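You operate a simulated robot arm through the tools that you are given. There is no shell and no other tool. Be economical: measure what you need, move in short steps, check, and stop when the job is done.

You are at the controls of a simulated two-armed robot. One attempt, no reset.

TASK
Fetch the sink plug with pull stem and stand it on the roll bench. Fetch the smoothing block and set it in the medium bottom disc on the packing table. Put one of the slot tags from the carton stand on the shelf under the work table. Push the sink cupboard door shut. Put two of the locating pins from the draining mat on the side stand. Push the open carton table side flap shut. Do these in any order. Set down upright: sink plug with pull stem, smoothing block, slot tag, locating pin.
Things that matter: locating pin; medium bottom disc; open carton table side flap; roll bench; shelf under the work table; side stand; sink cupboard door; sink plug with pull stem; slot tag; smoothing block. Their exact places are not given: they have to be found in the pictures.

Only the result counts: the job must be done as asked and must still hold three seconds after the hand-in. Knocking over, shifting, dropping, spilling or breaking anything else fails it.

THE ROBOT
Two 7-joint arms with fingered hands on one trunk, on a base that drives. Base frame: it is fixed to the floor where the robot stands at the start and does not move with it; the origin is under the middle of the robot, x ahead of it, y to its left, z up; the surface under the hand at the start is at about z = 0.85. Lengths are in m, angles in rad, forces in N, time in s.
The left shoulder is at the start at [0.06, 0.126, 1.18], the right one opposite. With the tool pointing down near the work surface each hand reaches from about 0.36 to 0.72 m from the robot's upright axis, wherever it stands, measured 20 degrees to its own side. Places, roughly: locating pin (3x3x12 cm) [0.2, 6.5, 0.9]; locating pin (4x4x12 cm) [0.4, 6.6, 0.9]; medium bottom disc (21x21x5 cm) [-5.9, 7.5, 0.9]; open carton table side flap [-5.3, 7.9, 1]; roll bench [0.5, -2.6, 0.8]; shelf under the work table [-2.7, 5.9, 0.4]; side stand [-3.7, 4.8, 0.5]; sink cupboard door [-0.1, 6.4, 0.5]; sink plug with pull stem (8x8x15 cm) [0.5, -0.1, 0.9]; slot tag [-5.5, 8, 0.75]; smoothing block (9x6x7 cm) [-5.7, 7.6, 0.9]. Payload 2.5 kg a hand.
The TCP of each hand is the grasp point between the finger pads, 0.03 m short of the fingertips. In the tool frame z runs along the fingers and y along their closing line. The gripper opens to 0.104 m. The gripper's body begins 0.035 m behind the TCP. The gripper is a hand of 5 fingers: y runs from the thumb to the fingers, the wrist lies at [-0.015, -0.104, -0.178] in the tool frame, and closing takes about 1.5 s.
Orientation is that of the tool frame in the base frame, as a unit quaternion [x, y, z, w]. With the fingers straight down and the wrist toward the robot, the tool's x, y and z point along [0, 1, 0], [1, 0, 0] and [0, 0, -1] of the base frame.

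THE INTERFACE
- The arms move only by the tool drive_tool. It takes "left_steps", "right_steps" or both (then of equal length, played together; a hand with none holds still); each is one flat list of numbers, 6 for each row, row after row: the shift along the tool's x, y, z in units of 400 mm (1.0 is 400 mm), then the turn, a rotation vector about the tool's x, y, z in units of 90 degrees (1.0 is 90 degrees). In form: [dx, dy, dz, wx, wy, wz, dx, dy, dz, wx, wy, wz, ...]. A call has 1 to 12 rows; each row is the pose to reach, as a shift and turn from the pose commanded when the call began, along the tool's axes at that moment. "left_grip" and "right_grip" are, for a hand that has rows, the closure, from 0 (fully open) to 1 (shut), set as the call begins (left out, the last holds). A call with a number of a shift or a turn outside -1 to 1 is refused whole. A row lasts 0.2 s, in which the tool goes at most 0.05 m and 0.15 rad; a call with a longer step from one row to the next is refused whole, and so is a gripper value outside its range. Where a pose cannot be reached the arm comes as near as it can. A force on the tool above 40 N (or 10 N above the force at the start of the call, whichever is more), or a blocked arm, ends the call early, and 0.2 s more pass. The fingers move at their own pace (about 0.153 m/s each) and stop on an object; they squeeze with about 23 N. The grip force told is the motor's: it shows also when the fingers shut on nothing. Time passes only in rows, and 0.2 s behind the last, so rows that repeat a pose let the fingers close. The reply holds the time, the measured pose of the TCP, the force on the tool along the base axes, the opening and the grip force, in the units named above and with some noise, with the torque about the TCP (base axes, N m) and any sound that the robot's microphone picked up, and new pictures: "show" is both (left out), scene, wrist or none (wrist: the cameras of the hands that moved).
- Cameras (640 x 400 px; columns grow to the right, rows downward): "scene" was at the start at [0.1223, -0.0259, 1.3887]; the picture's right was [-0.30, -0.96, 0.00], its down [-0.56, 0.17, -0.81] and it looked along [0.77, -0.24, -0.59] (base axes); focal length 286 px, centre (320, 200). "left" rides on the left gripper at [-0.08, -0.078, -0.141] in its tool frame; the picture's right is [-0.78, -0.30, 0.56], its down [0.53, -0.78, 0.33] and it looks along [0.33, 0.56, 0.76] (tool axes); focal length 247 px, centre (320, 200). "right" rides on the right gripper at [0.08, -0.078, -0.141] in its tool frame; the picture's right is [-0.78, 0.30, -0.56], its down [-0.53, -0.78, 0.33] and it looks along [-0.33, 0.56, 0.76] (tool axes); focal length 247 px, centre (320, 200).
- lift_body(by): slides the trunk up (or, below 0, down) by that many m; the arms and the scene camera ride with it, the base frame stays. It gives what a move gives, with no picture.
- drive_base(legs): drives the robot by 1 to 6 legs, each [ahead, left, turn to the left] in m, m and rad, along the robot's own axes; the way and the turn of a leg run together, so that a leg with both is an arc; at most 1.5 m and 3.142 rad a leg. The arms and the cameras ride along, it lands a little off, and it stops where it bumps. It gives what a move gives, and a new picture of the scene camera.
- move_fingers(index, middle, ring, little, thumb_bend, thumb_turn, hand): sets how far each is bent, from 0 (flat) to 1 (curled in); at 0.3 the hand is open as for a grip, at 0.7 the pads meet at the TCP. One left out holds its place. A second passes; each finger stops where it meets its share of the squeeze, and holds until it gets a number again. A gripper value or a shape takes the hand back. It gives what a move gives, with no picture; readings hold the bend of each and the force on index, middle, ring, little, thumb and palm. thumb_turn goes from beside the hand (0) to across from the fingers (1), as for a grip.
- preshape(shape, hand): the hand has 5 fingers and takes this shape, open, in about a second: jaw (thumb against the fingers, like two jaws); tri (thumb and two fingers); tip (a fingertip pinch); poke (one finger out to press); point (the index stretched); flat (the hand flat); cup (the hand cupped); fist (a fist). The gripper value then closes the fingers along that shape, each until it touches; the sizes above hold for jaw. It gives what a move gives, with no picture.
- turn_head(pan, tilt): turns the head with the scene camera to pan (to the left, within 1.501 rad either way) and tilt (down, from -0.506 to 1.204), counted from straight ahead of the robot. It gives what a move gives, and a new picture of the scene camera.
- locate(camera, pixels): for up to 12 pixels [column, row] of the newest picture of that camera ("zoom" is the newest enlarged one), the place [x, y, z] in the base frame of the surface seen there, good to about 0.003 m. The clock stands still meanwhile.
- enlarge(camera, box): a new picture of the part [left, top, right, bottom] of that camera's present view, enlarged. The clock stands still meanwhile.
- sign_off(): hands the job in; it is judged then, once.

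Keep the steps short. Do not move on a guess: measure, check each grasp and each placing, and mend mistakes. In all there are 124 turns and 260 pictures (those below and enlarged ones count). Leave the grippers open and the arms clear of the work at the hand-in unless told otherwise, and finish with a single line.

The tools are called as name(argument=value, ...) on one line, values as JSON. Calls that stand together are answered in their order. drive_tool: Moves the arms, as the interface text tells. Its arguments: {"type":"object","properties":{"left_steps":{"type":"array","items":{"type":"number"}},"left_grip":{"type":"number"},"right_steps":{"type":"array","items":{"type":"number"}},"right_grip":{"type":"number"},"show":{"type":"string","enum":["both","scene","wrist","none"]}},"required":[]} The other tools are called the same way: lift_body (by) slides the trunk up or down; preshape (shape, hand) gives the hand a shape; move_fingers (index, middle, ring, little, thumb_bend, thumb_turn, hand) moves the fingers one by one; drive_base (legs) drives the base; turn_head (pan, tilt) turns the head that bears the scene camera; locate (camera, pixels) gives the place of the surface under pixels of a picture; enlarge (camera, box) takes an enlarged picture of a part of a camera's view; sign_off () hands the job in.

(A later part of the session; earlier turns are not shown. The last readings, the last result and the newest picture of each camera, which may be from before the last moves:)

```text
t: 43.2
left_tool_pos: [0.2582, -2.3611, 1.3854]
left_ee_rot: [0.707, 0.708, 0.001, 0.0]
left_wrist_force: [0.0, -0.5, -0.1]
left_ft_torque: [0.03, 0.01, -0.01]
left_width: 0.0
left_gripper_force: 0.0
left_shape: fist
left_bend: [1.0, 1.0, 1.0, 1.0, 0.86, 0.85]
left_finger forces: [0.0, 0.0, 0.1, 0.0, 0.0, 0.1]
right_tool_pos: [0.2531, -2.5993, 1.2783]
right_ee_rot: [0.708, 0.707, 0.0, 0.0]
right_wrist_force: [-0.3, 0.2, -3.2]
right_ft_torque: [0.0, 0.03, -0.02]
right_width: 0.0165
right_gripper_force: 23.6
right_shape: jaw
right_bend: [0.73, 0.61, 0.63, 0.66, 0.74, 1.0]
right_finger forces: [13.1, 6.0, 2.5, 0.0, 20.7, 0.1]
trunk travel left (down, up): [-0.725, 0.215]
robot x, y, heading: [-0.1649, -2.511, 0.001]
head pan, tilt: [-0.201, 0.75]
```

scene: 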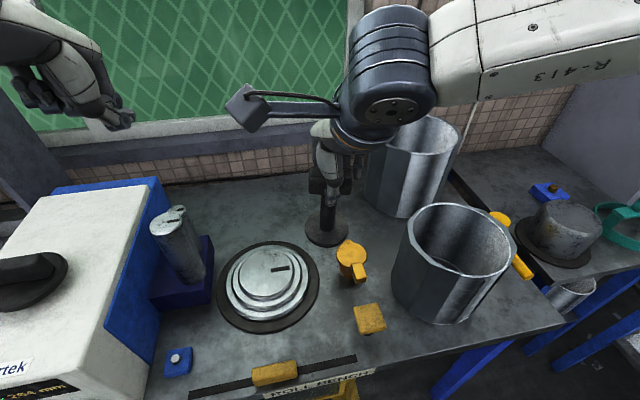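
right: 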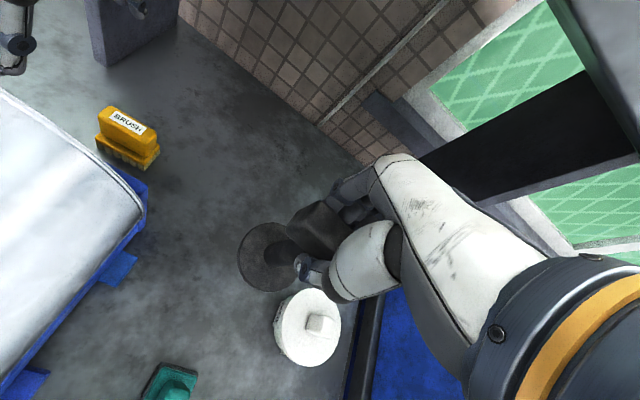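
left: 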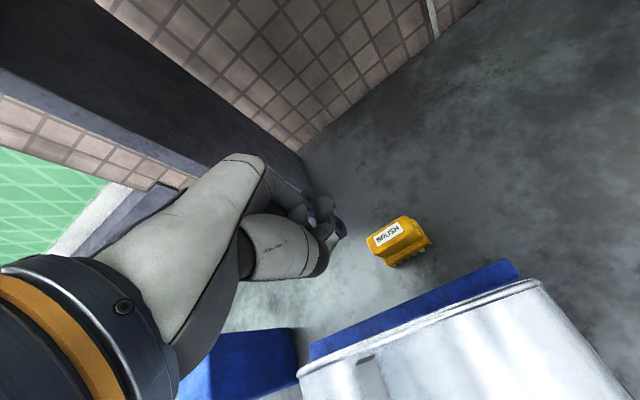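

I'm right above the spot. I'll lower 0.2 m and check the forearm against the drum.

drive_tool(right_steps=[0, 0, 0.1, 0, 0, 0, 0, 0, 0.2, 0, 0, 0, 0, 0, 0.3, 0, 0, 0, 0, 0, 0.4, 0, 0, 0, 0, 0, 0.5, 0, 0, 0, 0, 0, 0.5, 0, 0, 0])

```text
t: 44.6
left_tool_pos: [0.2593, -2.3613, 1.3858]
left_ee_rot: [0.706, 0.708, 0.0, 0.0]
left_wrist_force: [-0.6, 0.3, 0.5]
left_ft_torque: [0.04, 0.0, -0.01]
left_width: 0.0
left_gripper_force: 0.0
left_shape: fist
left_bend: [1.0, 1.0, 1.0, 1.0, 0.86, 0.85]
left_finger forces: [0.0, 0.0, 0.0, 0.0, 0.1, 0.0]
right_tool_pos: [0.251, -2.6042, 1.0818]
right_ee_rot: [0.706, 0.708, 0.001, 0.0]
right_wrist_force: [0.3, 0.4, -1.5]
right_ft_torque: [-0.02, 0.01, 0.0]
right_width: 0.0164
right_gripper_force: 23.1
right_shape: jaw
right_bend: [0.73, 0.61, 0.63, 0.66, 0.74, 1.0]
right_finger forces: [13.4, 6.4, 2.6, 0.0, 20.6, 0.0]
right hand out of reach, approached as far as the arm can: row 5, 6
trunk travel left (down, up): [-0.725, 0.215]
robot x, y, heading: [-0.1641, -2.5111, 0.002]
head pan, tilt: [-0.201, 0.75]
```

scene: 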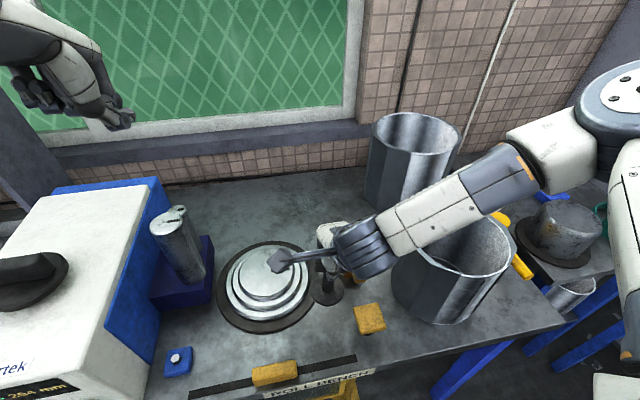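
right: 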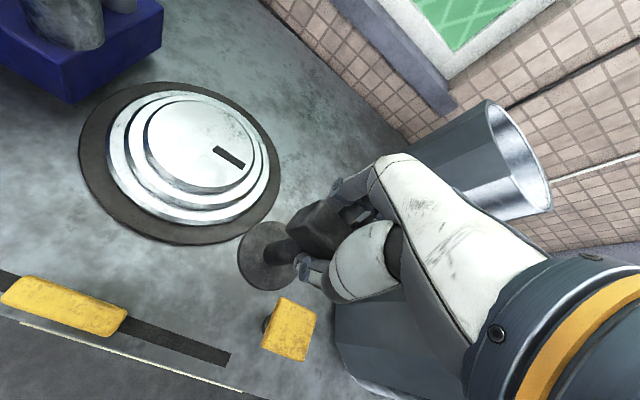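

The arm is at its reach limit, so the rest must come from the trunk (9.7 cm). I'll check the forearm height over the drum rim.

locate(camera="scene", pixels=[[430, 220], [480, 195], [395, 215], [420, 250], [470, 218], [530, 185], [440, 260], [505, 230], [375, 250], [413, 215]])

```text
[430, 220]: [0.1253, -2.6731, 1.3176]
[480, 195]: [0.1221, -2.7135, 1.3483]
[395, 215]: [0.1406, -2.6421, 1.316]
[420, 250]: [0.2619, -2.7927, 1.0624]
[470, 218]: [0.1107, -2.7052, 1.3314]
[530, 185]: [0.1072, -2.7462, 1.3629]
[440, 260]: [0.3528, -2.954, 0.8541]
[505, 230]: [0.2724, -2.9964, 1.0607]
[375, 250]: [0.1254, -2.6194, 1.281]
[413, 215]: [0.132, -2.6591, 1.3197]
```

There's enough clearance (forearm underside ≈1.22, rim 1.06). I'll lower the trunk by 0.093.

lift_body(by=-0.093)

drive_tool(right_steps=[0, 0, 0, 0, 0, 0])

```text
t: 45.9
left_tool_pos: [0.2572, -2.3612, 1.2925]
left_ee_rot: [0.707, 0.707, 0.001, 0.0]
left_wrist_force: [0.4, 0.3, 1.0]
left_ft_torque: [0.02, 0.02, -0.05]
left_width: 0.0
left_gripper_force: 0.0
left_shape: fist
left_bend: [1.0, 1.0, 1.0, 1.0, 0.86, 0.85]
left_finger forces: [0.0, 0.0, 0.0, 0.0, 0.0, 0.0]
right_tool_pos: [0.2523, -2.6052, 0.9893]
right_ee_rot: [0.707, 0.707, 0.0, -0.001]
right_wrist_force: [-0.1, -0.6, -3.1]
right_ft_torque: [0.01, 0.02, -0.02]
right_width: 0.0167
right_gripper_force: 22.9
right_shape: jaw
right_bend: [0.73, 0.61, 0.63, 0.66, 0.74, 1.0]
right_finger forces: [13.4, 6.3, 2.5, 0.0, 20.6, 0.1]
trunk travel left (down, up): [-0.632, 0.308]
robot x, y, heading: [-0.1649, -2.508, 0.006]
head pan, tilt: [-0.201, 0.75]
```

```text
t: 46.3
left_tool_pos: [0.2574, -2.3614, 1.2918]
left_ee_rot: [0.707, 0.707, 0.0, 0.0]
left_wrist_force: [0.4, -0.4, -0.8]
left_ft_torque: [-0.02, 0.0, -0.02]
left_width: 0.0003
left_gripper_force: 0.1
left_shape: fist
left_bend: [1.0, 1.0, 1.0, 1.0, 0.86, 0.85]
left_finger forces: [0.0, 0.0, 0.0, 0.0, 0.0, 0.0]
right_tool_pos: [0.2525, -2.6049, 0.9891]
right_ee_rot: [0.706, 0.708, 0.001, 0.0]
right_wrist_force: [0.0, -0.1, -2.5]
right_ft_torque: [-0.01, 0.02, 0.01]
right_width: 0.0165
right_gripper_force: 23.0
right_shape: jaw
right_bend: [0.73, 0.61, 0.63, 0.66, 0.74, 1.0]
right_finger forces: [13.4, 6.4, 2.6, 0.1, 20.6, 0.0]
trunk travel left (down, up): [-0.632, 0.308]
robot x, y, heading: [-0.1653, -2.5085, 0.005]
head pan, tilt: [-0.201, 0.75]
```

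scene: 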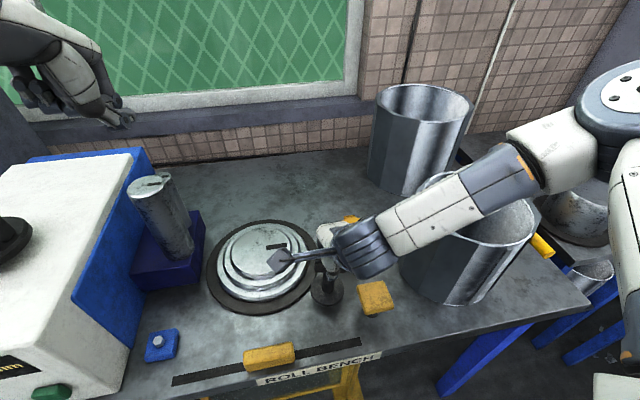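
right: 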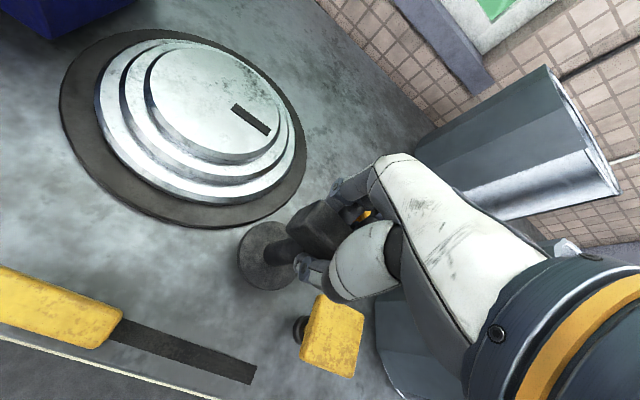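

I'll enlarge to check the clearance between the fingers and the orange valve, and under the disc.

enlarge(camera="right", box=[220, 150, 420, 275])

enlarge(camera="scene", box=[270, 200, 430, 300])

```text
3.20 times, centred on (320, 212) of right
```

zoom: 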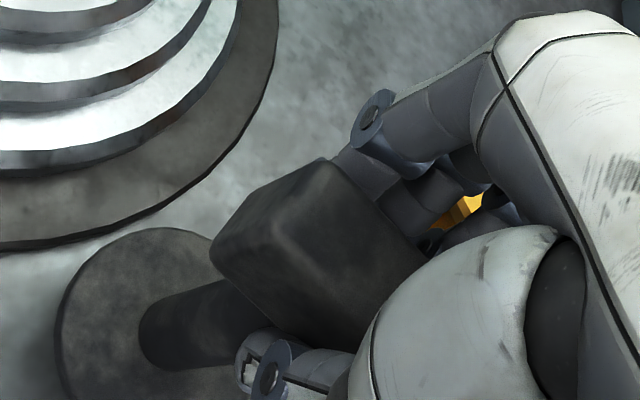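

```text
4.00 times, centred on (350, 250) of scene
```

zoom: 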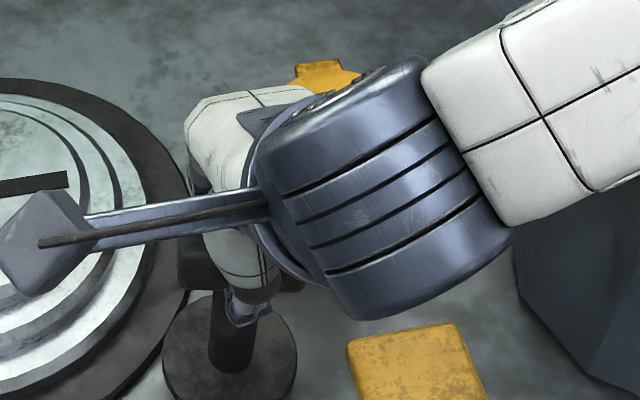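

locate(camera="right", pixels=[[365, 214], [370, 212], [357, 226], [342, 228], [337, 190], [262, 260], [255, 226]])

locate(camera="zoom", pixels=[[320, 70], [300, 85], [345, 80], [230, 390], [190, 360], [280, 340]])

```text
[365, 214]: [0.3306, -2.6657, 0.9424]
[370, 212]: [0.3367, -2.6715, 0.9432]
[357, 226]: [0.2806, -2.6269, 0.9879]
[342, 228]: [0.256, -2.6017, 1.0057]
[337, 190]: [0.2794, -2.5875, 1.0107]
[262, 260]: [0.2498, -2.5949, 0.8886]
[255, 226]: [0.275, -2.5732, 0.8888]
```

```text
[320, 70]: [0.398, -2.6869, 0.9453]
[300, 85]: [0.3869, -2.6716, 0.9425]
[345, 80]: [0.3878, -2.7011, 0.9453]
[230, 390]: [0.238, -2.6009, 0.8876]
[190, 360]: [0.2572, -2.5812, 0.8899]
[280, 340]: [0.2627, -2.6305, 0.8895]
```

The disc top reads 0.889 against 0.884 when it stood, so it hangs 5 mm above the bench. I'll lower the trunk 5 mm and read the force.

lift_body(by=-0.005)

```text
t: 46.8
left_tool_pos: [0.2578, -2.3614, 1.2882]
left_ee_rot: [0.707, 0.707, 0.0, 0.0]
left_wrist_force: [0.3, -0.7, -0.7]
left_ft_torque: [0.02, -0.01, 0.0]
left_width: 0.0
left_gripper_force: 0.1
left_shape: fist
left_bend: [1.0, 1.0, 1.0, 1.0, 0.86, 0.85]
left_finger forces: [0.0, 0.1, 0.0, 0.0, 0.0, 0.0]
right_tool_pos: [0.253, -2.6046, 0.9837]
right_ee_rot: [0.707, 0.707, 0.001, -0.001]
right_wrist_force: [0.0, 0.4, -1.7]
right_ft_torque: [-0.03, 0.02, 0.0]
right_width: 0.0166
right_gripper_force: 23.0
right_shape: jaw
right_bend: [0.73, 0.61, 0.63, 0.66, 0.74, 1.0]
right_finger forces: [13.5, 6.5, 2.5, 0.1, 20.9, 0.0]
trunk travel left (down, up): [-0.627, 0.313]
robot x, y, heading: [-0.1615, -2.5083, 0.001]
head pan, tilt: [-0.201, 0.75]
```

Nearly there. I'll lower 2 mm more and watch for contact.

lift_body(by=-0.002)

```text
t: 47.4
left_tool_pos: [0.2571, -2.3601, 1.2856]
left_ee_rot: [0.706, 0.708, 0.0, 0.0]
left_wrist_force: [0.5, 0.1, 0.2]
left_ft_torque: [-0.01, -0.01, -0.02]
left_width: 0.0001
left_gripper_force: 0.0
left_shape: fist
left_bend: [1.0, 1.0, 1.0, 1.0, 0.86, 0.85]
left_finger forces: [0.0, 0.1, 0.0, 0.0, 0.1, 0.0]
right_tool_pos: [0.2533, -2.6024, 0.9832]
right_ee_rot: [0.706, 0.708, 0.003, 0.002]
right_wrist_force: [0.5, 0.0, 7.6]
right_ft_torque: [-0.06, -0.01, 0.03]
right_width: 0.0171
right_gripper_force: 22.7
right_shape: jaw
right_bend: [0.73, 0.61, 0.63, 0.66, 0.75, 1.0]
right_finger forces: [13.8, 7.7, 2.5, 0.1, 21.8, 0.1]
trunk travel left (down, up): [-0.625, 0.315]
robot x, y, heading: [-0.1647, -2.5092, 0.005]
head pan, tilt: [-0.201, 0.75]
```

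Contact (7.6 N). I'll open the hand in place.

drive_tool(right_steps=[0, 0, 0, 0, 0, 0, 0, 0, 0, 0, 0, 0, 0, 0, 0, 0, 0, 0, 0, 0, 0, 0, 0, 0, 0, 0, 0, 0, 0, 0, 0, 0, 0, 0, 0, 0], right_grip=0)

```text
t: 48.8
left_tool_pos: [0.2576, -2.3605, 1.2848]
left_ee_rot: [0.707, 0.708, -0.001, 0.0]
left_wrist_force: [-0.6, 0.6, 0.3]
left_ft_torque: [-0.04, 0.0, -0.02]
left_width: 0.0001
left_gripper_force: 0.1
left_shape: fist
left_bend: [1.0, 1.0, 1.0, 1.0, 0.86, 0.85]
left_finger forces: [0.1, 0.0, 0.0, 0.1, 0.0, 0.0]
right_tool_pos: [0.2528, -2.6043, 0.9823]
right_ee_rot: [0.706, 0.708, 0.002, 0.0]
right_wrist_force: [-0.8, -0.2, -0.6]
right_ft_torque: [0.03, 0.0, -0.01]
right_width: 0.1033
right_gripper_force: 0.1
right_shape: jaw
right_bend: [0.3, 0.3, 0.3, 0.3, 0.3, 0.98]
right_finger forces: [0.0, 0.0, 0.0, 0.0, 0.0, 0.0]
trunk travel left (down, up): [-0.625, 0.315]
robot x, y, heading: [-0.1646, -2.5087, 0.001]
head pan, tilt: [-0.201, 0.75]
```

scene: 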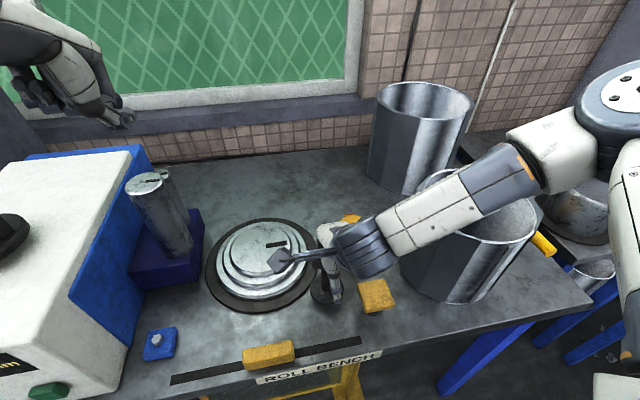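
right: 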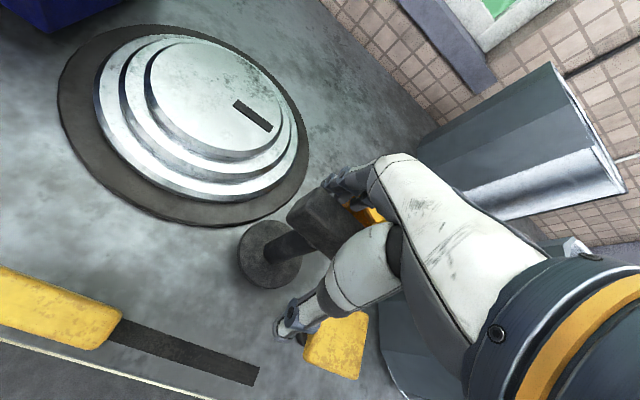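

Released and standing. I'll rise straight up with the trunk.

lift_body(by=0.12)

drive_tool(right_steps=[0, 0, -0.1, 0, 0, 0, 0, 0, -0.2, 0, 0, 0, 0, 0, -0.3, 0, 0, 0, 0, 0, -0.4, 0, 0, 0, 0, 0, -0.4, 0, 0, 0])

```text
t: 50.3
left_tool_pos: [0.2587, -2.3617, 1.4056]
left_ee_rot: [0.706, 0.708, -0.001, 0.001]
left_wrist_force: [-0.4, 0.4, -0.3]
left_ft_torque: [-0.01, -0.02, 0.01]
left_width: 0.0001
left_gripper_force: 0.0
left_shape: fist
left_bend: [1.0, 1.0, 1.0, 1.0, 0.86, 0.85]
left_finger forces: [0.1, 0.0, 0.0, 0.1, 0.0, 0.1]
right_tool_pos: [0.2525, -2.6047, 1.102]
right_ee_rot: [0.707, 0.708, 0.0, 0.0]
right_wrist_force: [0.5, -0.1, 0.5]
right_ft_torque: [-0.01, -0.02, 0.0]
right_width: 0.1034
right_gripper_force: 0.1
right_shape: jaw
right_bend: [0.3, 0.3, 0.3, 0.3, 0.3, 0.98]
right_finger forces: [0.0, 0.0, 0.0, 0.0, 0.0, 0.0]
trunk travel left (down, up): [-0.745, 0.195]
robot x, y, heading: [-0.1665, -2.5108, -0.0]
head pan, tilt: [-0.201, 0.75]
```

```text
t: 51.5
left_tool_pos: [0.2578, -2.3605, 1.4051]
left_ee_rot: [0.707, 0.708, 0.001, 0.0]
left_wrist_force: [-0.2, -1.1, 0.2]
left_ft_torque: [-0.01, -0.04, 0.02]
left_width: 0.0
left_gripper_force: 0.1
left_shape: fist
left_bend: [1.0, 1.0, 1.0, 1.0, 0.86, 0.85]
left_finger forces: [0.1, 0.0, 0.1, 0.0, 0.0, 0.0]
right_tool_pos: [0.2528, -2.603, 1.2617]
right_ee_rot: [0.706, 0.708, 0.001, -0.001]
right_wrist_force: [-0.5, 0.0, 0.3]
right_ft_torque: [0.01, 0.02, 0.02]
right_width: 0.1038
right_gripper_force: 0.1
right_shape: jaw
right_bend: [0.3, 0.3, 0.3, 0.3, 0.3, 0.98]
right_finger forces: [0.1, 0.1, 0.0, 0.1, 0.0, 0.0]
trunk travel left (down, up): [-0.745, 0.195]
robot x, y, heading: [-0.1645, -2.5099, -0.0]
head pan, tilt: [-0.201, 0.75]
```

scene: 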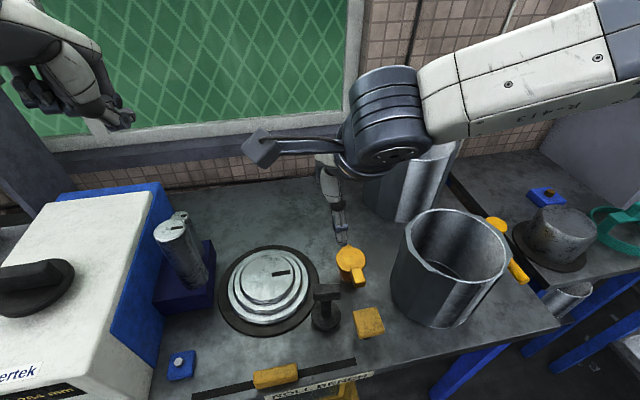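
right: 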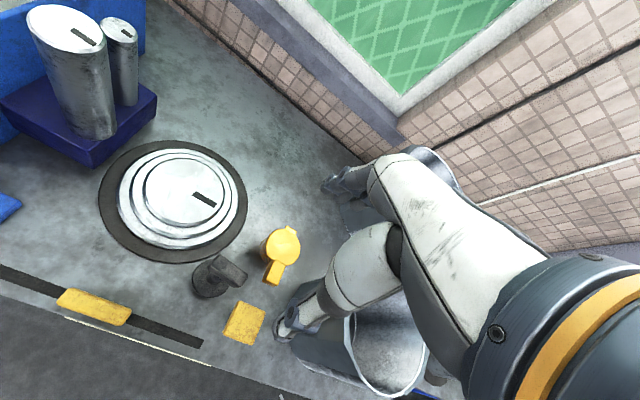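

The plug stands on the roll bench. Now I'll back off and strafe left towards y≈-0.1, then look left for the way on.

drive_base(legs=[[-0.14, 0, 0], [0, 1.25, 0], [0, 1.25, 0]])

turn_head(pan=1.5, tilt=0.3)

```text
t: 64.5
left_tool_pos: [0.0928, 0.1282, 1.4046]
left_ee_rot: [0.701, 0.713, 0.0, 0.0]
left_wrist_force: [-0.4, -0.3, -0.7]
left_ft_torque: [-0.04, -0.01, -0.01]
left_width: 0.0
left_gripper_force: 0.2
left_shape: fist
left_bend: [1.0, 1.0, 1.0, 1.0, 0.86, 0.85]
left_finger forces: [0.1, 0.0, 0.0, 0.0, 0.1, 0.1]
right_tool_pos: [0.0905, -0.1148, 1.2607]
right_ee_rot: [0.702, 0.713, 0.0, -0.001]
right_wrist_force: [-0.2, -0.1, 0.1]
right_ft_torque: [0.01, 0.0, 0.01]
right_width: 0.1036
right_gripper_force: 0.0
right_shape: jaw
right_bend: [0.3, 0.3, 0.3, 0.3, 0.3, 0.98]
right_finger forces: [0.0, 0.0, 0.0, 0.0, 0.0, 0.1]
trunk travel left (down, up): [-0.745, 0.195]
robot x, y, heading: [-0.3288, -0.0293, 0.016]
head pan, tilt: [-0.201, 0.75]
```

scene: 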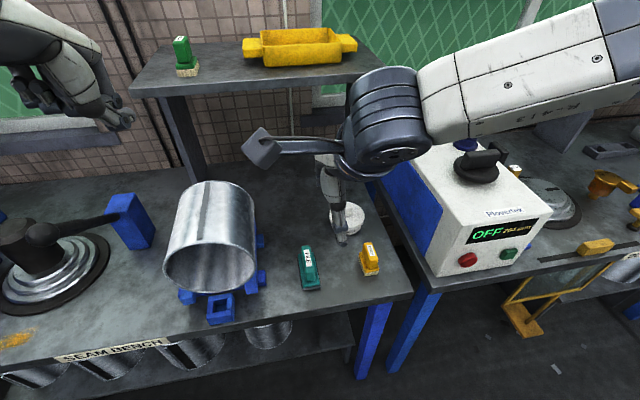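

```text
t: 66.2
left_tool_pos: [0.0935, 0.1263, 1.405]
left_ee_rot: [0.701, 0.713, 0.0, 0.0]
left_wrist_force: [-0.1, -0.2, -0.5]
left_ft_torque: [-0.03, 0.0, 0.01]
left_width: 0.0
left_gripper_force: 0.1
left_shape: fist
left_bend: [1.0, 1.0, 1.0, 1.0, 0.86, 0.85]
left_finger forces: [0.0, 0.0, 0.0, 0.1, 0.0, 0.1]
right_tool_pos: [0.0915, -0.1162, 1.2609]
right_ee_rot: [0.701, 0.713, 0.001, 0.0]
right_wrist_force: [0.1, -0.3, 0.4]
right_ft_torque: [0.0, 0.01, -0.02]
right_width: 0.1038
right_gripper_force: 0.0
right_shape: jaw
right_bend: [0.3, 0.3, 0.3, 0.3, 0.3, 0.98]
right_finger forces: [0.0, 0.0, 0.1, 0.0, 0.1, 0.1]
trunk travel left (down, up): [-0.745, 0.195]
robot x, y, heading: [-0.3274, -0.03, 0.012]
head pan, tilt: [1.499, 0.3]
```

scene: 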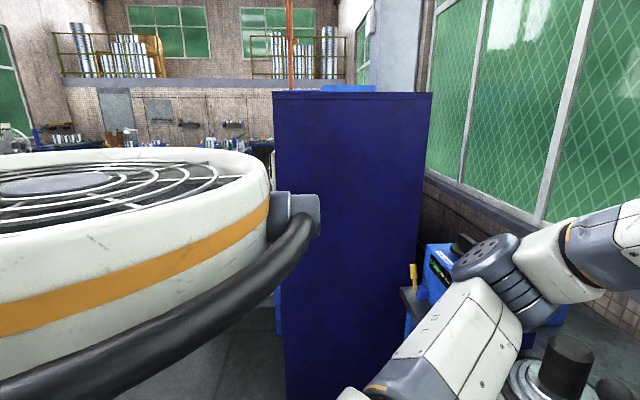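

A blue cabinet stands to the left at y≈1.2. I'll turn left on the spot to see the passage.

drive_base(legs=[[0, 0, 1.3]])

turn_head(pan=0.5, tilt=0.3)

```text
t: 69.9
left_tool_pos: [-0.3639, 0.419, 1.4044]
left_ee_rot: [0.127, 0.992, -0.001, -0.001]
left_wrist_force: [0.2, -0.4, 0.0]
left_ft_torque: [0.0, 0.0, 0.03]
left_width: 0.0
left_gripper_force: 0.1
left_shape: fist
left_bend: [1.0, 1.0, 1.0, 1.0, 0.86, 0.85]
left_finger forces: [0.0, 0.0, 0.1, 0.1, 0.1, 0.1]
right_tool_pos: [-0.13, 0.3523, 1.2631]
right_ee_rot: [0.127, 0.992, 0.001, 0.0]
right_wrist_force: [0.7, 0.2, -0.6]
right_ft_torque: [-0.03, -0.03, 0.0]
right_width: 0.1039
right_gripper_force: 0.0
right_shape: jaw
right_bend: [0.3, 0.3, 0.3, 0.3, 0.3, 0.98]
right_finger forces: [0.0, 0.0, 0.0, 0.0, 0.0, 0.0]
trunk travel left (down, up): [-0.745, 0.195]
robot x, y, heading: [-0.3299, -0.0253, 1.316]
head pan, tilt: [1.499, 0.3]
```

scene: 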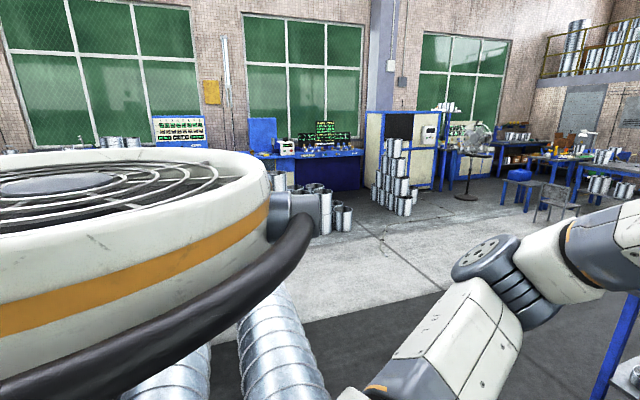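

```text
t: 71.1
left_tool_pos: [-0.3637, 0.4185, 1.4054]
left_ee_rot: [0.128, 0.992, 0.001, 0.0]
left_wrist_force: [-0.4, -0.6, 0.4]
left_ft_torque: [0.01, -0.03, -0.03]
left_width: 0.0001
left_gripper_force: 0.0
left_shape: fist
left_bend: [1.0, 1.0, 1.0, 1.0, 0.86, 0.85]
left_finger forces: [0.1, 0.0, 0.0, 0.0, 0.0, 0.0]
right_tool_pos: [-0.1298, 0.3533, 1.2621]
right_ee_rot: [0.129, 0.992, 0.0, -0.002]
right_wrist_force: [-0.2, 0.3, 0.0]
right_ft_torque: [0.01, 0.01, -0.04]
right_width: 0.1036
right_gripper_force: 0.0
right_shape: jaw
right_bend: [0.3, 0.3, 0.3, 0.3, 0.3, 0.98]
right_finger forces: [0.1, 0.1, 0.0, 0.0, 0.1, 0.1]
trunk travel left (down, up): [-0.745, 0.195]
robot x, y, heading: [-0.3335, -0.0269, 1.317]
head pan, tilt: [0.499, 0.3]
```

scene: 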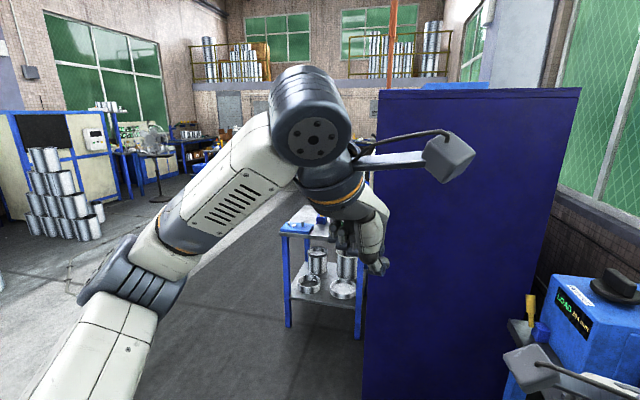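

locate(camera="scene", pixels=[[376, 300], [325, 215], [290, 320], [285, 230], [240, 300], [200, 360], [100, 330], [200, 200], [160, 190], [90, 235], [215, 150], [330, 130]])

enlarge(camera="scene", box=[0, 60, 320, 260])

turn_head(pan=1.2, tilt=0.5)

locate(camera="scene", pixels=[[400, 330], [450, 380], [350, 250], [300, 320], [330, 370], [420, 220], [560, 350], [520, 200], [360, 300]])

```text
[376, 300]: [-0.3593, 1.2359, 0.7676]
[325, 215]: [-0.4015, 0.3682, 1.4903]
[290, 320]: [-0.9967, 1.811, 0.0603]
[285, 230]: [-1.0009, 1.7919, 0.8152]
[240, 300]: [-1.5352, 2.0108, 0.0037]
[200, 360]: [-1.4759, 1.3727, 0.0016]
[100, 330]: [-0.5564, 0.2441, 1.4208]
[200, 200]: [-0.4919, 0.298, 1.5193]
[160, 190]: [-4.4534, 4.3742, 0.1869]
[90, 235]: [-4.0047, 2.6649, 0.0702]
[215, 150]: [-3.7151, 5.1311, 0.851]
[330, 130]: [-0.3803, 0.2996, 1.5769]
```

```text
2.00 times, centred on (160, 160) of scene
```

zoom: 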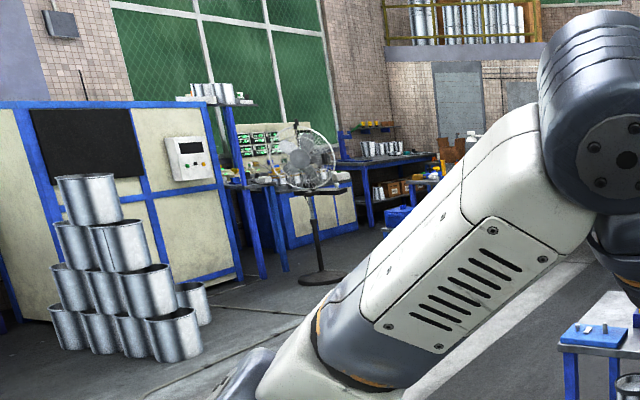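

```text
t: 72.2
left_tool_pos: [-0.3635, 0.4197, 1.4056]
left_ee_rot: [0.128, 0.992, 0.0, 0.0]
left_wrist_force: [0.0, 0.4, 0.7]
left_ft_torque: [-0.02, 0.0, 0.01]
left_width: 0.0
left_gripper_force: 0.1
left_shape: fist
left_bend: [1.0, 1.0, 1.0, 1.0, 0.86, 0.85]
left_finger forces: [0.1, 0.0, 0.0, 0.1, 0.0, 0.0]
right_tool_pos: [-0.1296, 0.3516, 1.2627]
right_ee_rot: [0.128, 0.992, 0.0, -0.001]
right_wrist_force: [-0.7, 0.3, 0.3]
right_ft_torque: [0.0, 0.0, -0.03]
right_width: 0.1038
right_gripper_force: 0.0
right_shape: jaw
right_bend: [0.3, 0.3, 0.3, 0.3, 0.3, 0.98]
right_finger forces: [0.0, 0.1, 0.0, 0.0, 0.1, 0.0]
trunk travel left (down, up): [-0.745, 0.195]
robot x, y, heading: [-0.3263, -0.0275, 1.313]
head pan, tilt: [1.201, 0.499]
```

scene: 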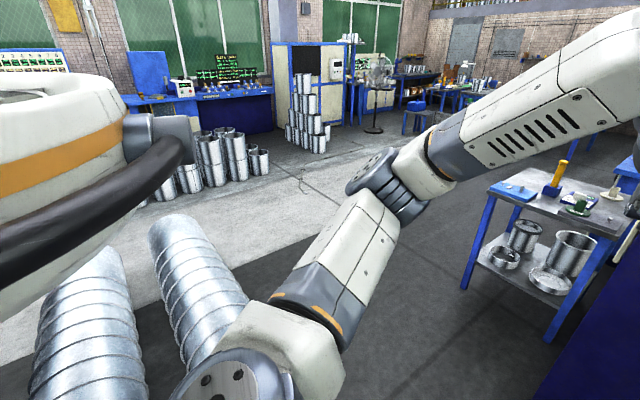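

```text
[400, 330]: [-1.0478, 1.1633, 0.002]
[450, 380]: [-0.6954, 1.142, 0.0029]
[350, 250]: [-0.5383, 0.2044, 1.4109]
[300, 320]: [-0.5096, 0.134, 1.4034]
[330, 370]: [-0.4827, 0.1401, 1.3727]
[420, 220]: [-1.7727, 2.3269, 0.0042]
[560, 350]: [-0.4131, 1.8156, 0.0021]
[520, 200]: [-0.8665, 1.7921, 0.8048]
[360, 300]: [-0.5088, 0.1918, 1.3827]
```

locate(camera="scene", pixels=[[170, 225], [220, 290], [225, 350], [120, 260], [250, 330], [245, 300], [280, 140], [470, 285], [480, 230], [440, 130], [330, 180], [640, 190]])

enlarge(camera="scene", box=[320, 40, 640, 240])

```text
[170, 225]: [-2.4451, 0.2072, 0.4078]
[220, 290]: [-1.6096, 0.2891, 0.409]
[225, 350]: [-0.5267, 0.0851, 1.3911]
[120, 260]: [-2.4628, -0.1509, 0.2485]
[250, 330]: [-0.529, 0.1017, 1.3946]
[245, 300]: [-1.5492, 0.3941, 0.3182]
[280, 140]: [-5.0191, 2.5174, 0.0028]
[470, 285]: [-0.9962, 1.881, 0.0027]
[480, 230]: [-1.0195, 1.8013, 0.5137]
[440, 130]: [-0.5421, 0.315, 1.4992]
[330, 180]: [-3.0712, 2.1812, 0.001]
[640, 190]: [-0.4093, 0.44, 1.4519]
```

```text
2.00 times, centred on (480, 140) of scene
```

zoom: 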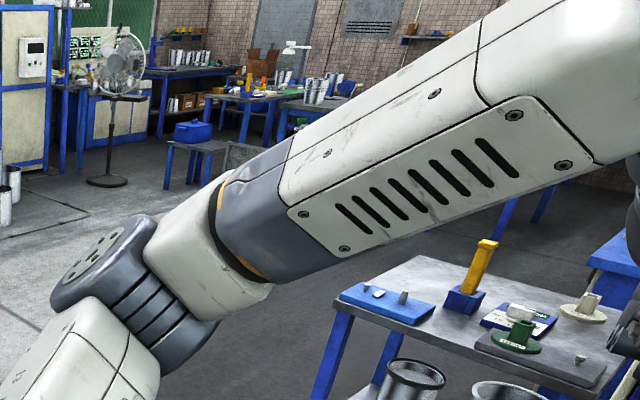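

There's open floor to the front-left. Low spiral ducts end near (-1.2,0.45), and the cabinet corner is at (-0.37,1.24). I'll face 132° and drive between them.

drive_base(legs=[[0, 0, 1.0], [0, -0.12, 0], [1.3, 0, 0]])

turn_head(pan=-0.8, tilt=0.3)

```text
t: 82.1
left_tool_pos: [-1.4971, 1.2435, 1.4044]
left_ee_rot: [-0.355, 0.935, 0.0, 0.001]
left_wrist_force: [0.1, -0.6, 0.3]
left_ft_torque: [0.02, -0.02, 0.03]
left_width: 0.0
left_gripper_force: 0.0
left_shape: fist
left_bend: [1.0, 1.0, 1.0, 1.0, 0.86, 0.85]
left_finger forces: [0.1, 0.0, 0.0, 0.0, 0.1, 0.1]
right_tool_pos: [-1.3122, 1.4017, 1.2627]
right_ee_rot: [-0.354, 0.935, 0.0, -0.001]
right_wrist_force: [-0.2, -0.5, 0.9]
right_ft_torque: [0.01, 0.02, -0.02]
right_width: 0.1039
right_gripper_force: 0.1
right_shape: jaw
right_bend: [0.3, 0.3, 0.3, 0.3, 0.3, 0.98]
right_finger forces: [0.0, 0.0, 0.0, 0.1, 0.1, 0.0]
trunk travel left (down, up): [-0.745, 0.195]
robot x, y, heading: [-1.1092, 1.0239, 2.299]
head pan, tilt: [1.201, 0.499]
```

scene: 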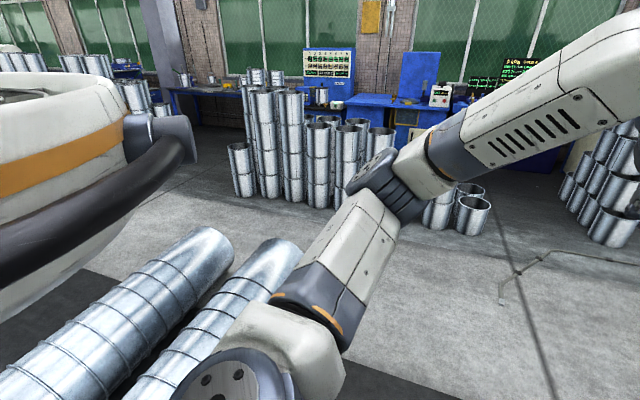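

```text
t: 84.0
left_tool_pos: [-1.4979, 1.2437, 1.4049]
left_ee_rot: [-0.354, 0.935, 0.0, 0.0]
left_wrist_force: [-1.3, 0.3, 0.2]
left_ft_torque: [0.04, 0.0, 0.01]
left_width: 0.0
left_gripper_force: 0.1
left_shape: fist
left_bend: [1.0, 1.0, 1.0, 1.0, 0.86, 0.85]
left_finger forces: [0.1, 0.0, 0.0, 0.0, 0.1, 0.0]
right_tool_pos: [-1.3114, 1.4007, 1.2634]
right_ee_rot: [-0.354, 0.935, 0.0, 0.0]
right_wrist_force: [0.1, -0.6, 0.6]
right_ft_torque: [-0.02, -0.03, -0.01]
right_width: 0.1036
right_gripper_force: 0.0
right_shape: jaw
right_bend: [0.3, 0.3, 0.3, 0.3, 0.3, 0.98]
right_finger forces: [0.0, 0.0, 0.0, 0.0, 0.0, 0.0]
trunk travel left (down, up): [-0.745, 0.195]
robot x, y, heading: [-1.1096, 1.0233, 2.295]
head pan, tilt: [-0.799, 0.3]
```

scene: 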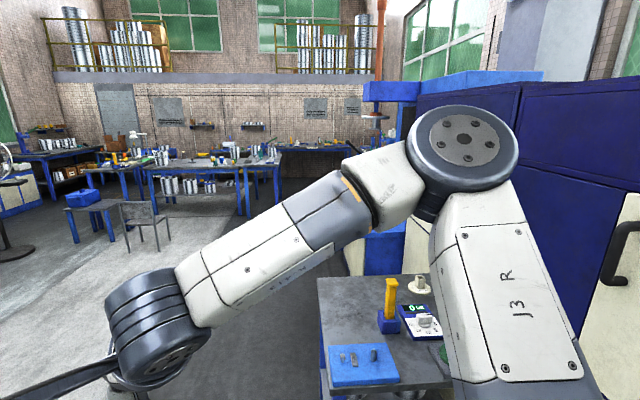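

The open floor continues ahead. I'll drive on 1.2 m, turn to face +y and survey the far tables.

drive_base(legs=[[1.2, 0, 0], [0, 0, -0.73], [0.8, 0, 0]])

turn_head(pan=0.45, tilt=0.25)

turn_head(pan=-0.75, tilt=0.25)

```text
t: 96.0
left_tool_pos: [-2.0283, 3.1628, 1.4055]
left_ee_rot: [0.009, 1.0, 0.001, 0.0]
left_wrist_force: [-0.4, 0.2, -0.2]
left_ft_torque: [0.0, -0.01, 0.0]
left_width: 0.0004
left_gripper_force: 0.1
left_shape: fist
left_bend: [1.0, 1.0, 1.0, 1.0, 0.86, 0.85]
left_finger forces: [0.0, 0.1, 0.1, 0.0, 0.1, 0.1]
right_tool_pos: [-1.7855, 3.1529, 1.2602]
right_ee_rot: [0.01, 1.0, -0.001, -0.001]
right_wrist_force: [-1.0, 1.1, 0.0]
right_ft_torque: [0.0, -0.03, 0.01]
right_width: 0.1037
right_gripper_force: 0.0
right_shape: jaw
right_bend: [0.3, 0.3, 0.3, 0.3, 0.3, 0.98]
right_finger forces: [0.0, 0.1, 0.1, 0.1, 0.0, 0.1]
trunk travel left (down, up): [-0.745, 0.195]
robot x, y, heading: [-1.8862, 2.7378, 1.555]
head pan, tilt: [-0.799, 0.3]
```

scene: 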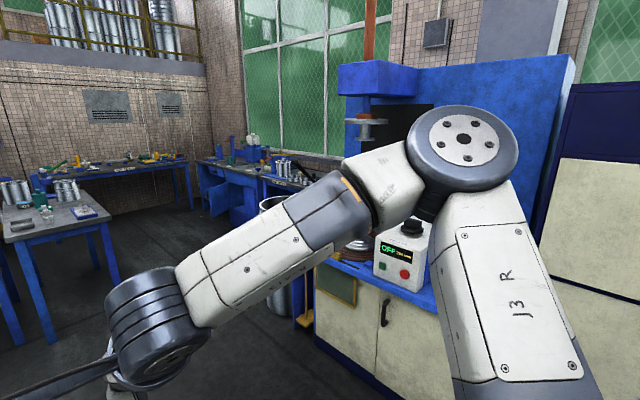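

```text
t: 97.4
left_tool_pos: [-2.0283, 3.1643, 1.4058]
left_ee_rot: [0.01, 1.0, 0.0, 0.0]
left_wrist_force: [0.6, -0.3, -0.3]
left_ft_torque: [0.0, 0.02, -0.02]
left_width: 0.0
left_gripper_force: 0.1
left_shape: fist
left_bend: [1.0, 1.0, 1.0, 1.0, 0.86, 0.85]
left_finger forces: [0.0, 0.0, 0.0, 0.0, 0.1, 0.0]
right_tool_pos: [-1.7866, 3.1527, 1.2637]
right_ee_rot: [0.01, 1.0, 0.0, -0.001]
right_wrist_force: [0.3, 0.8, 1.0]
right_ft_torque: [-0.02, 0.01, 0.06]
right_width: 0.1035
right_gripper_force: 0.0
right_shape: jaw
right_bend: [0.3, 0.3, 0.3, 0.3, 0.3, 0.98]
right_finger forces: [0.1, 0.0, 0.0, 0.0, 0.1, 0.0]
trunk travel left (down, up): [-0.745, 0.195]
robot x, y, heading: [-1.8856, 2.7381, 1.554]
head pan, tilt: [0.45, 0.25]
```

scene: 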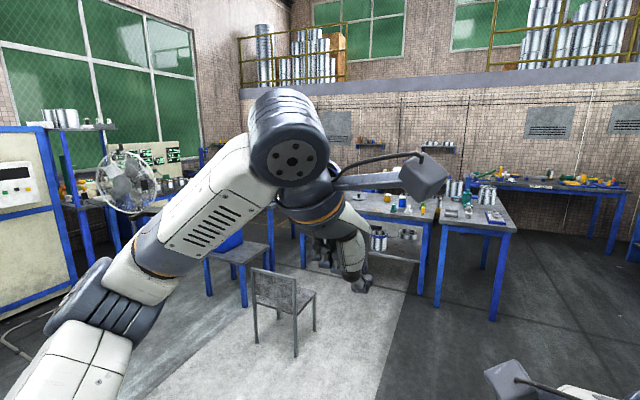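

```text
t: 98.8
left_tool_pos: [-2.0279, 3.1631, 1.4051]
left_ee_rot: [0.009, 1.0, 0.0, 0.0]
left_wrist_force: [-0.2, 0.2, -0.7]
left_ft_torque: [-0.02, 0.01, -0.02]
left_width: 0.0003
left_gripper_force: 0.1
left_shape: fist
left_bend: [1.0, 1.0, 1.0, 1.0, 0.86, 0.85]
left_finger forces: [0.0, 0.0, 0.1, 0.0, 0.1, 0.0]
right_tool_pos: [-1.7852, 3.1538, 1.2621]
right_ee_rot: [0.01, 1.0, 0.0, -0.001]
right_wrist_force: [-0.1, 0.0, -1.0]
right_ft_torque: [0.0, 0.0, 0.02]
right_width: 0.1035
right_gripper_force: 0.1
right_shape: jaw
right_bend: [0.3, 0.3, 0.3, 0.3, 0.3, 0.98]
right_finger forces: [0.1, 0.1, 0.0, 0.1, 0.1, 0.0]
trunk travel left (down, up): [-0.745, 0.195]
robot x, y, heading: [-1.8907, 2.741, 1.552]
head pan, tilt: [-0.75, 0.25]
```

scene: 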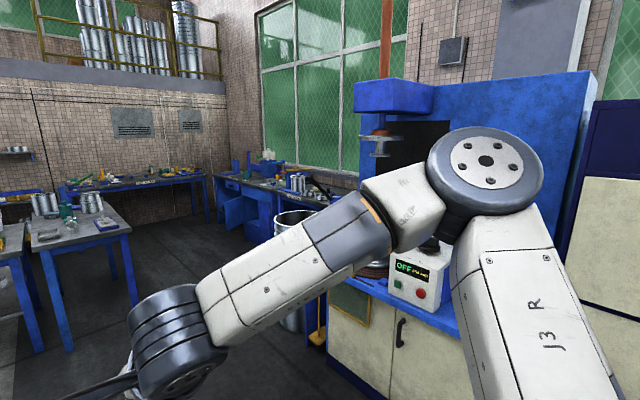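

I see the sink cupboard unit at about (240,210) on the right wall, and the work tables at left. I'll measure.

locate(camera="scene", pixels=[[240, 215], [225, 190], [265, 165], [300, 300], [75, 240], [60, 345], [295, 215], [150, 260], [195, 190], [20, 250], [300, 182]])

enlarge(camera="scene", box=[180, 130, 340, 230])

enlarge(camera="scene", box=[0, 140, 180, 252])

```text
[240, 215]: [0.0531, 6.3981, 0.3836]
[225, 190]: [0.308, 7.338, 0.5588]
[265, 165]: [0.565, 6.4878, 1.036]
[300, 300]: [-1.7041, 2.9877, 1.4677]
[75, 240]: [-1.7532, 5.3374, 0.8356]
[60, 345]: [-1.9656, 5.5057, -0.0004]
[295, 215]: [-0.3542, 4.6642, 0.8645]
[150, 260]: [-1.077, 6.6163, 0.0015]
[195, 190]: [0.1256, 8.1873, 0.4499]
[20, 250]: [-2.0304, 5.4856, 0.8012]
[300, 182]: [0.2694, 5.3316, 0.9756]
```

```text
4.00 times, centred on (260, 180) of scene
```

zoom: 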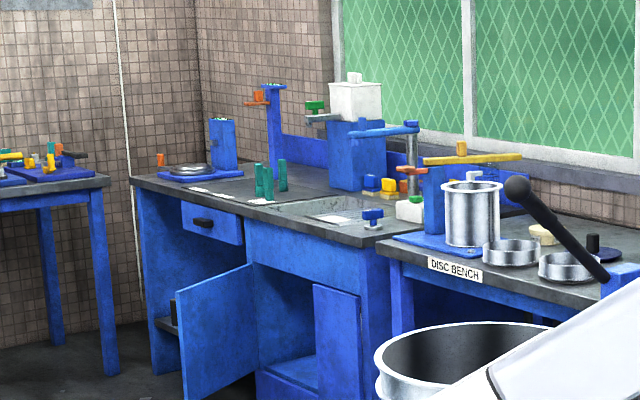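

```text
3.56 times, centred on (90, 196) of scene
```

zoom: 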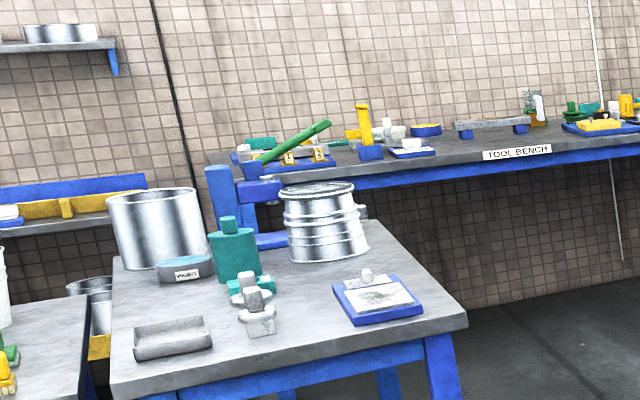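

locate(camera="scene", pixels=[[345, 360], [318, 340], [350, 300], [280, 215], [290, 330], [270, 245], [130, 235]])

```text
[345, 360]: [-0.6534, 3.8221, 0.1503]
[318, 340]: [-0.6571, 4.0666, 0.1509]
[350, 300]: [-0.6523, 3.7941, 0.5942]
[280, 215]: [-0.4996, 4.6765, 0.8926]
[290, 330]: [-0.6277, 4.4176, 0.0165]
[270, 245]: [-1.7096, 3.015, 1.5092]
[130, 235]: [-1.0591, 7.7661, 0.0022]
```

The aisle centre is x≈-1.2. I'll strafe right, then drive ahead 3 m.

drive_base(legs=[[0.2, -0.66, 0.01], [1.4, 0, 0], [1.35, 0, 0]])

turn_head(pan=-1.1, tilt=0.5)

```text
t: 115.5
left_tool_pos: [-1.3225, 6.0996, 1.4056]
left_ee_rot: [0.01, 1.0, 0.001, 0.0]
left_wrist_force: [-0.8, 0.4, 0.4]
left_ft_torque: [0.0, -0.01, -0.01]
left_width: 0.0
left_gripper_force: 0.2
left_shape: fist
left_bend: [1.0, 1.0, 1.0, 1.0, 0.86, 0.85]
left_finger forces: [0.1, 0.0, 0.0, 0.0, 0.0, 0.0]
right_tool_pos: [-1.079, 6.0901, 1.2614]
right_ee_rot: [0.009, 1.0, 0.0, -0.001]
right_wrist_force: [0.0, -0.5, 0.1]
right_ft_torque: [-0.03, 0.01, 0.02]
right_width: 0.1037
right_gripper_force: 0.1
right_shape: jaw
right_bend: [0.3, 0.3, 0.3, 0.3, 0.3, 0.98]
right_finger forces: [0.0, 0.0, 0.0, 0.0, 0.0, 0.0]
trunk travel left (down, up): [-0.745, 0.195]
robot x, y, heading: [-1.1843, 5.6734, 1.548]
head pan, tilt: [-0.75, 0.25]
```

scene: 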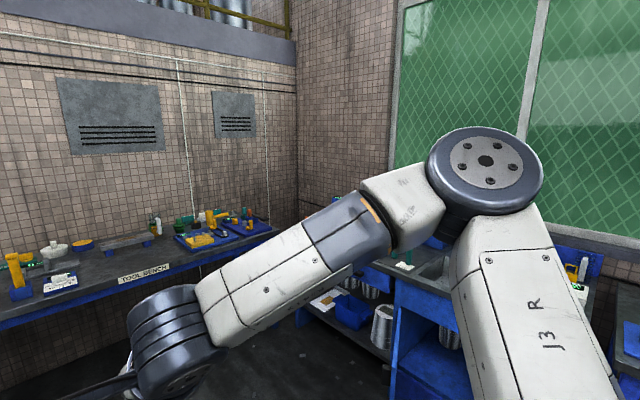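

```text
t: 116.4
left_tool_pos: [-1.3238, 6.1007, 1.405]
left_ee_rot: [0.009, 1.0, -0.001, 0.0]
left_wrist_force: [-0.9, 0.3, -0.5]
left_ft_torque: [0.02, 0.03, -0.01]
left_width: 0.0002
left_gripper_force: 0.1
left_shape: fist
left_bend: [1.0, 1.0, 1.0, 1.0, 0.86, 0.85]
left_finger forces: [0.0, 0.0, 0.1, 0.0, 0.1, 0.0]
right_tool_pos: [-1.0795, 6.0892, 1.2622]
right_ee_rot: [0.011, 1.0, 0.001, -0.001]
right_wrist_force: [-0.2, 0.3, 0.2]
right_ft_torque: [-0.01, 0.02, -0.01]
right_width: 0.1037
right_gripper_force: 0.1
right_shape: jaw
right_bend: [0.3, 0.3, 0.3, 0.3, 0.3, 0.98]
right_finger forces: [0.0, 0.0, 0.0, 0.0, 0.0, 0.1]
trunk travel left (down, up): [-0.745, 0.195]
robot x, y, heading: [-1.1814, 5.6742, 1.552]
head pan, tilt: [-1.1, 0.499]
```

scene: 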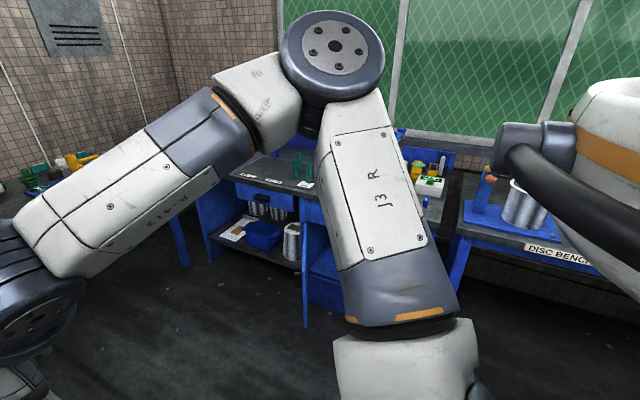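

I'll go on a bit and turn right to face the sink cupboard.

drive_base(legs=[[0.6, -0.15, 0], [0, 0, -1.55]])

turn_head(pan=0, tilt=0.65)

```text
t: 123.6
left_tool_pos: [-0.5977, 6.4126, 1.4058]
left_ee_rot: [0.709, 0.705, 0.0, -0.001]
left_wrist_force: [-0.4, 0.0, -0.3]
left_ft_torque: [0.0, 0.03, 0.03]
left_width: 0.0002
left_gripper_force: 0.0
left_shape: fist
left_bend: [1.0, 1.0, 1.0, 1.0, 0.86, 0.85]
left_finger forces: [0.1, 0.1, 0.0, 0.0, 0.0, 0.1]
right_tool_pos: [-0.603, 6.1688, 1.2618]
right_ee_rot: [0.709, 0.705, 0.002, 0.0]
right_wrist_force: [-0.6, 0.4, 0.7]
right_ft_torque: [-0.01, -0.01, -0.01]
right_width: 0.1037
right_gripper_force: 0.2
right_shape: jaw
right_bend: [0.3, 0.3, 0.3, 0.3, 0.3, 0.98]
right_finger forces: [0.1, 0.0, 0.0, 0.0, 0.0, 0.0]
trunk travel left (down, up): [-0.745, 0.195]
robot x, y, heading: [-1.0196, 6.2674, -0.005]
head pan, tilt: [-1.1, 0.499]
```

scene: 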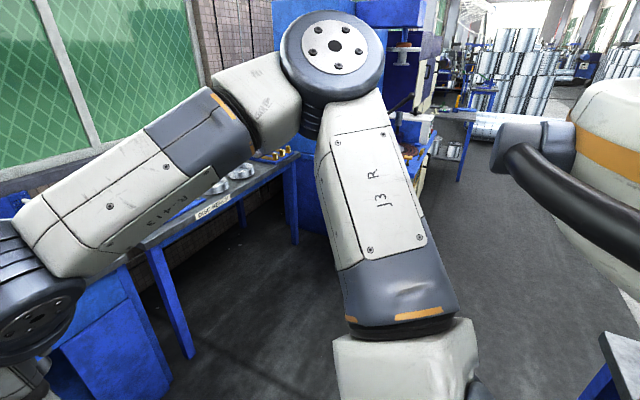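

```text
t: 125.0
left_tool_pos: [-0.5977, 6.4116, 1.4053]
left_ee_rot: [0.709, 0.705, 0.001, 0.0]
left_wrist_force: [0.9, -0.4, -0.1]
left_ft_torque: [0.0, -0.03, -0.03]
left_width: 0.0
left_gripper_force: 0.1
left_shape: fist
left_bend: [1.0, 1.0, 1.0, 1.0, 0.86, 0.85]
left_finger forces: [0.0, 0.1, 0.0, 0.0, 0.0, 0.1]
right_tool_pos: [-0.6034, 6.1696, 1.2621]
right_ee_rot: [0.709, 0.705, 0.001, 0.0]
right_wrist_force: [0.8, -0.3, 1.0]
right_ft_torque: [0.0, 0.02, -0.03]
right_width: 0.1037
right_gripper_force: 0.1
right_shape: jaw
right_bend: [0.3, 0.3, 0.3, 0.3, 0.3, 0.98]
right_finger forces: [0.0, 0.1, 0.0, 0.0, 0.0, 0.0]
trunk travel left (down, up): [-0.745, 0.195]
robot x, y, heading: [-1.0163, 6.2717, -0.006]
head pan, tilt: [0.0, 0.649]
```

scene: 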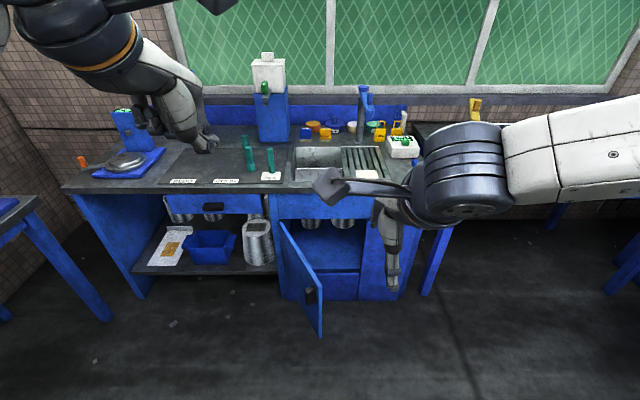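

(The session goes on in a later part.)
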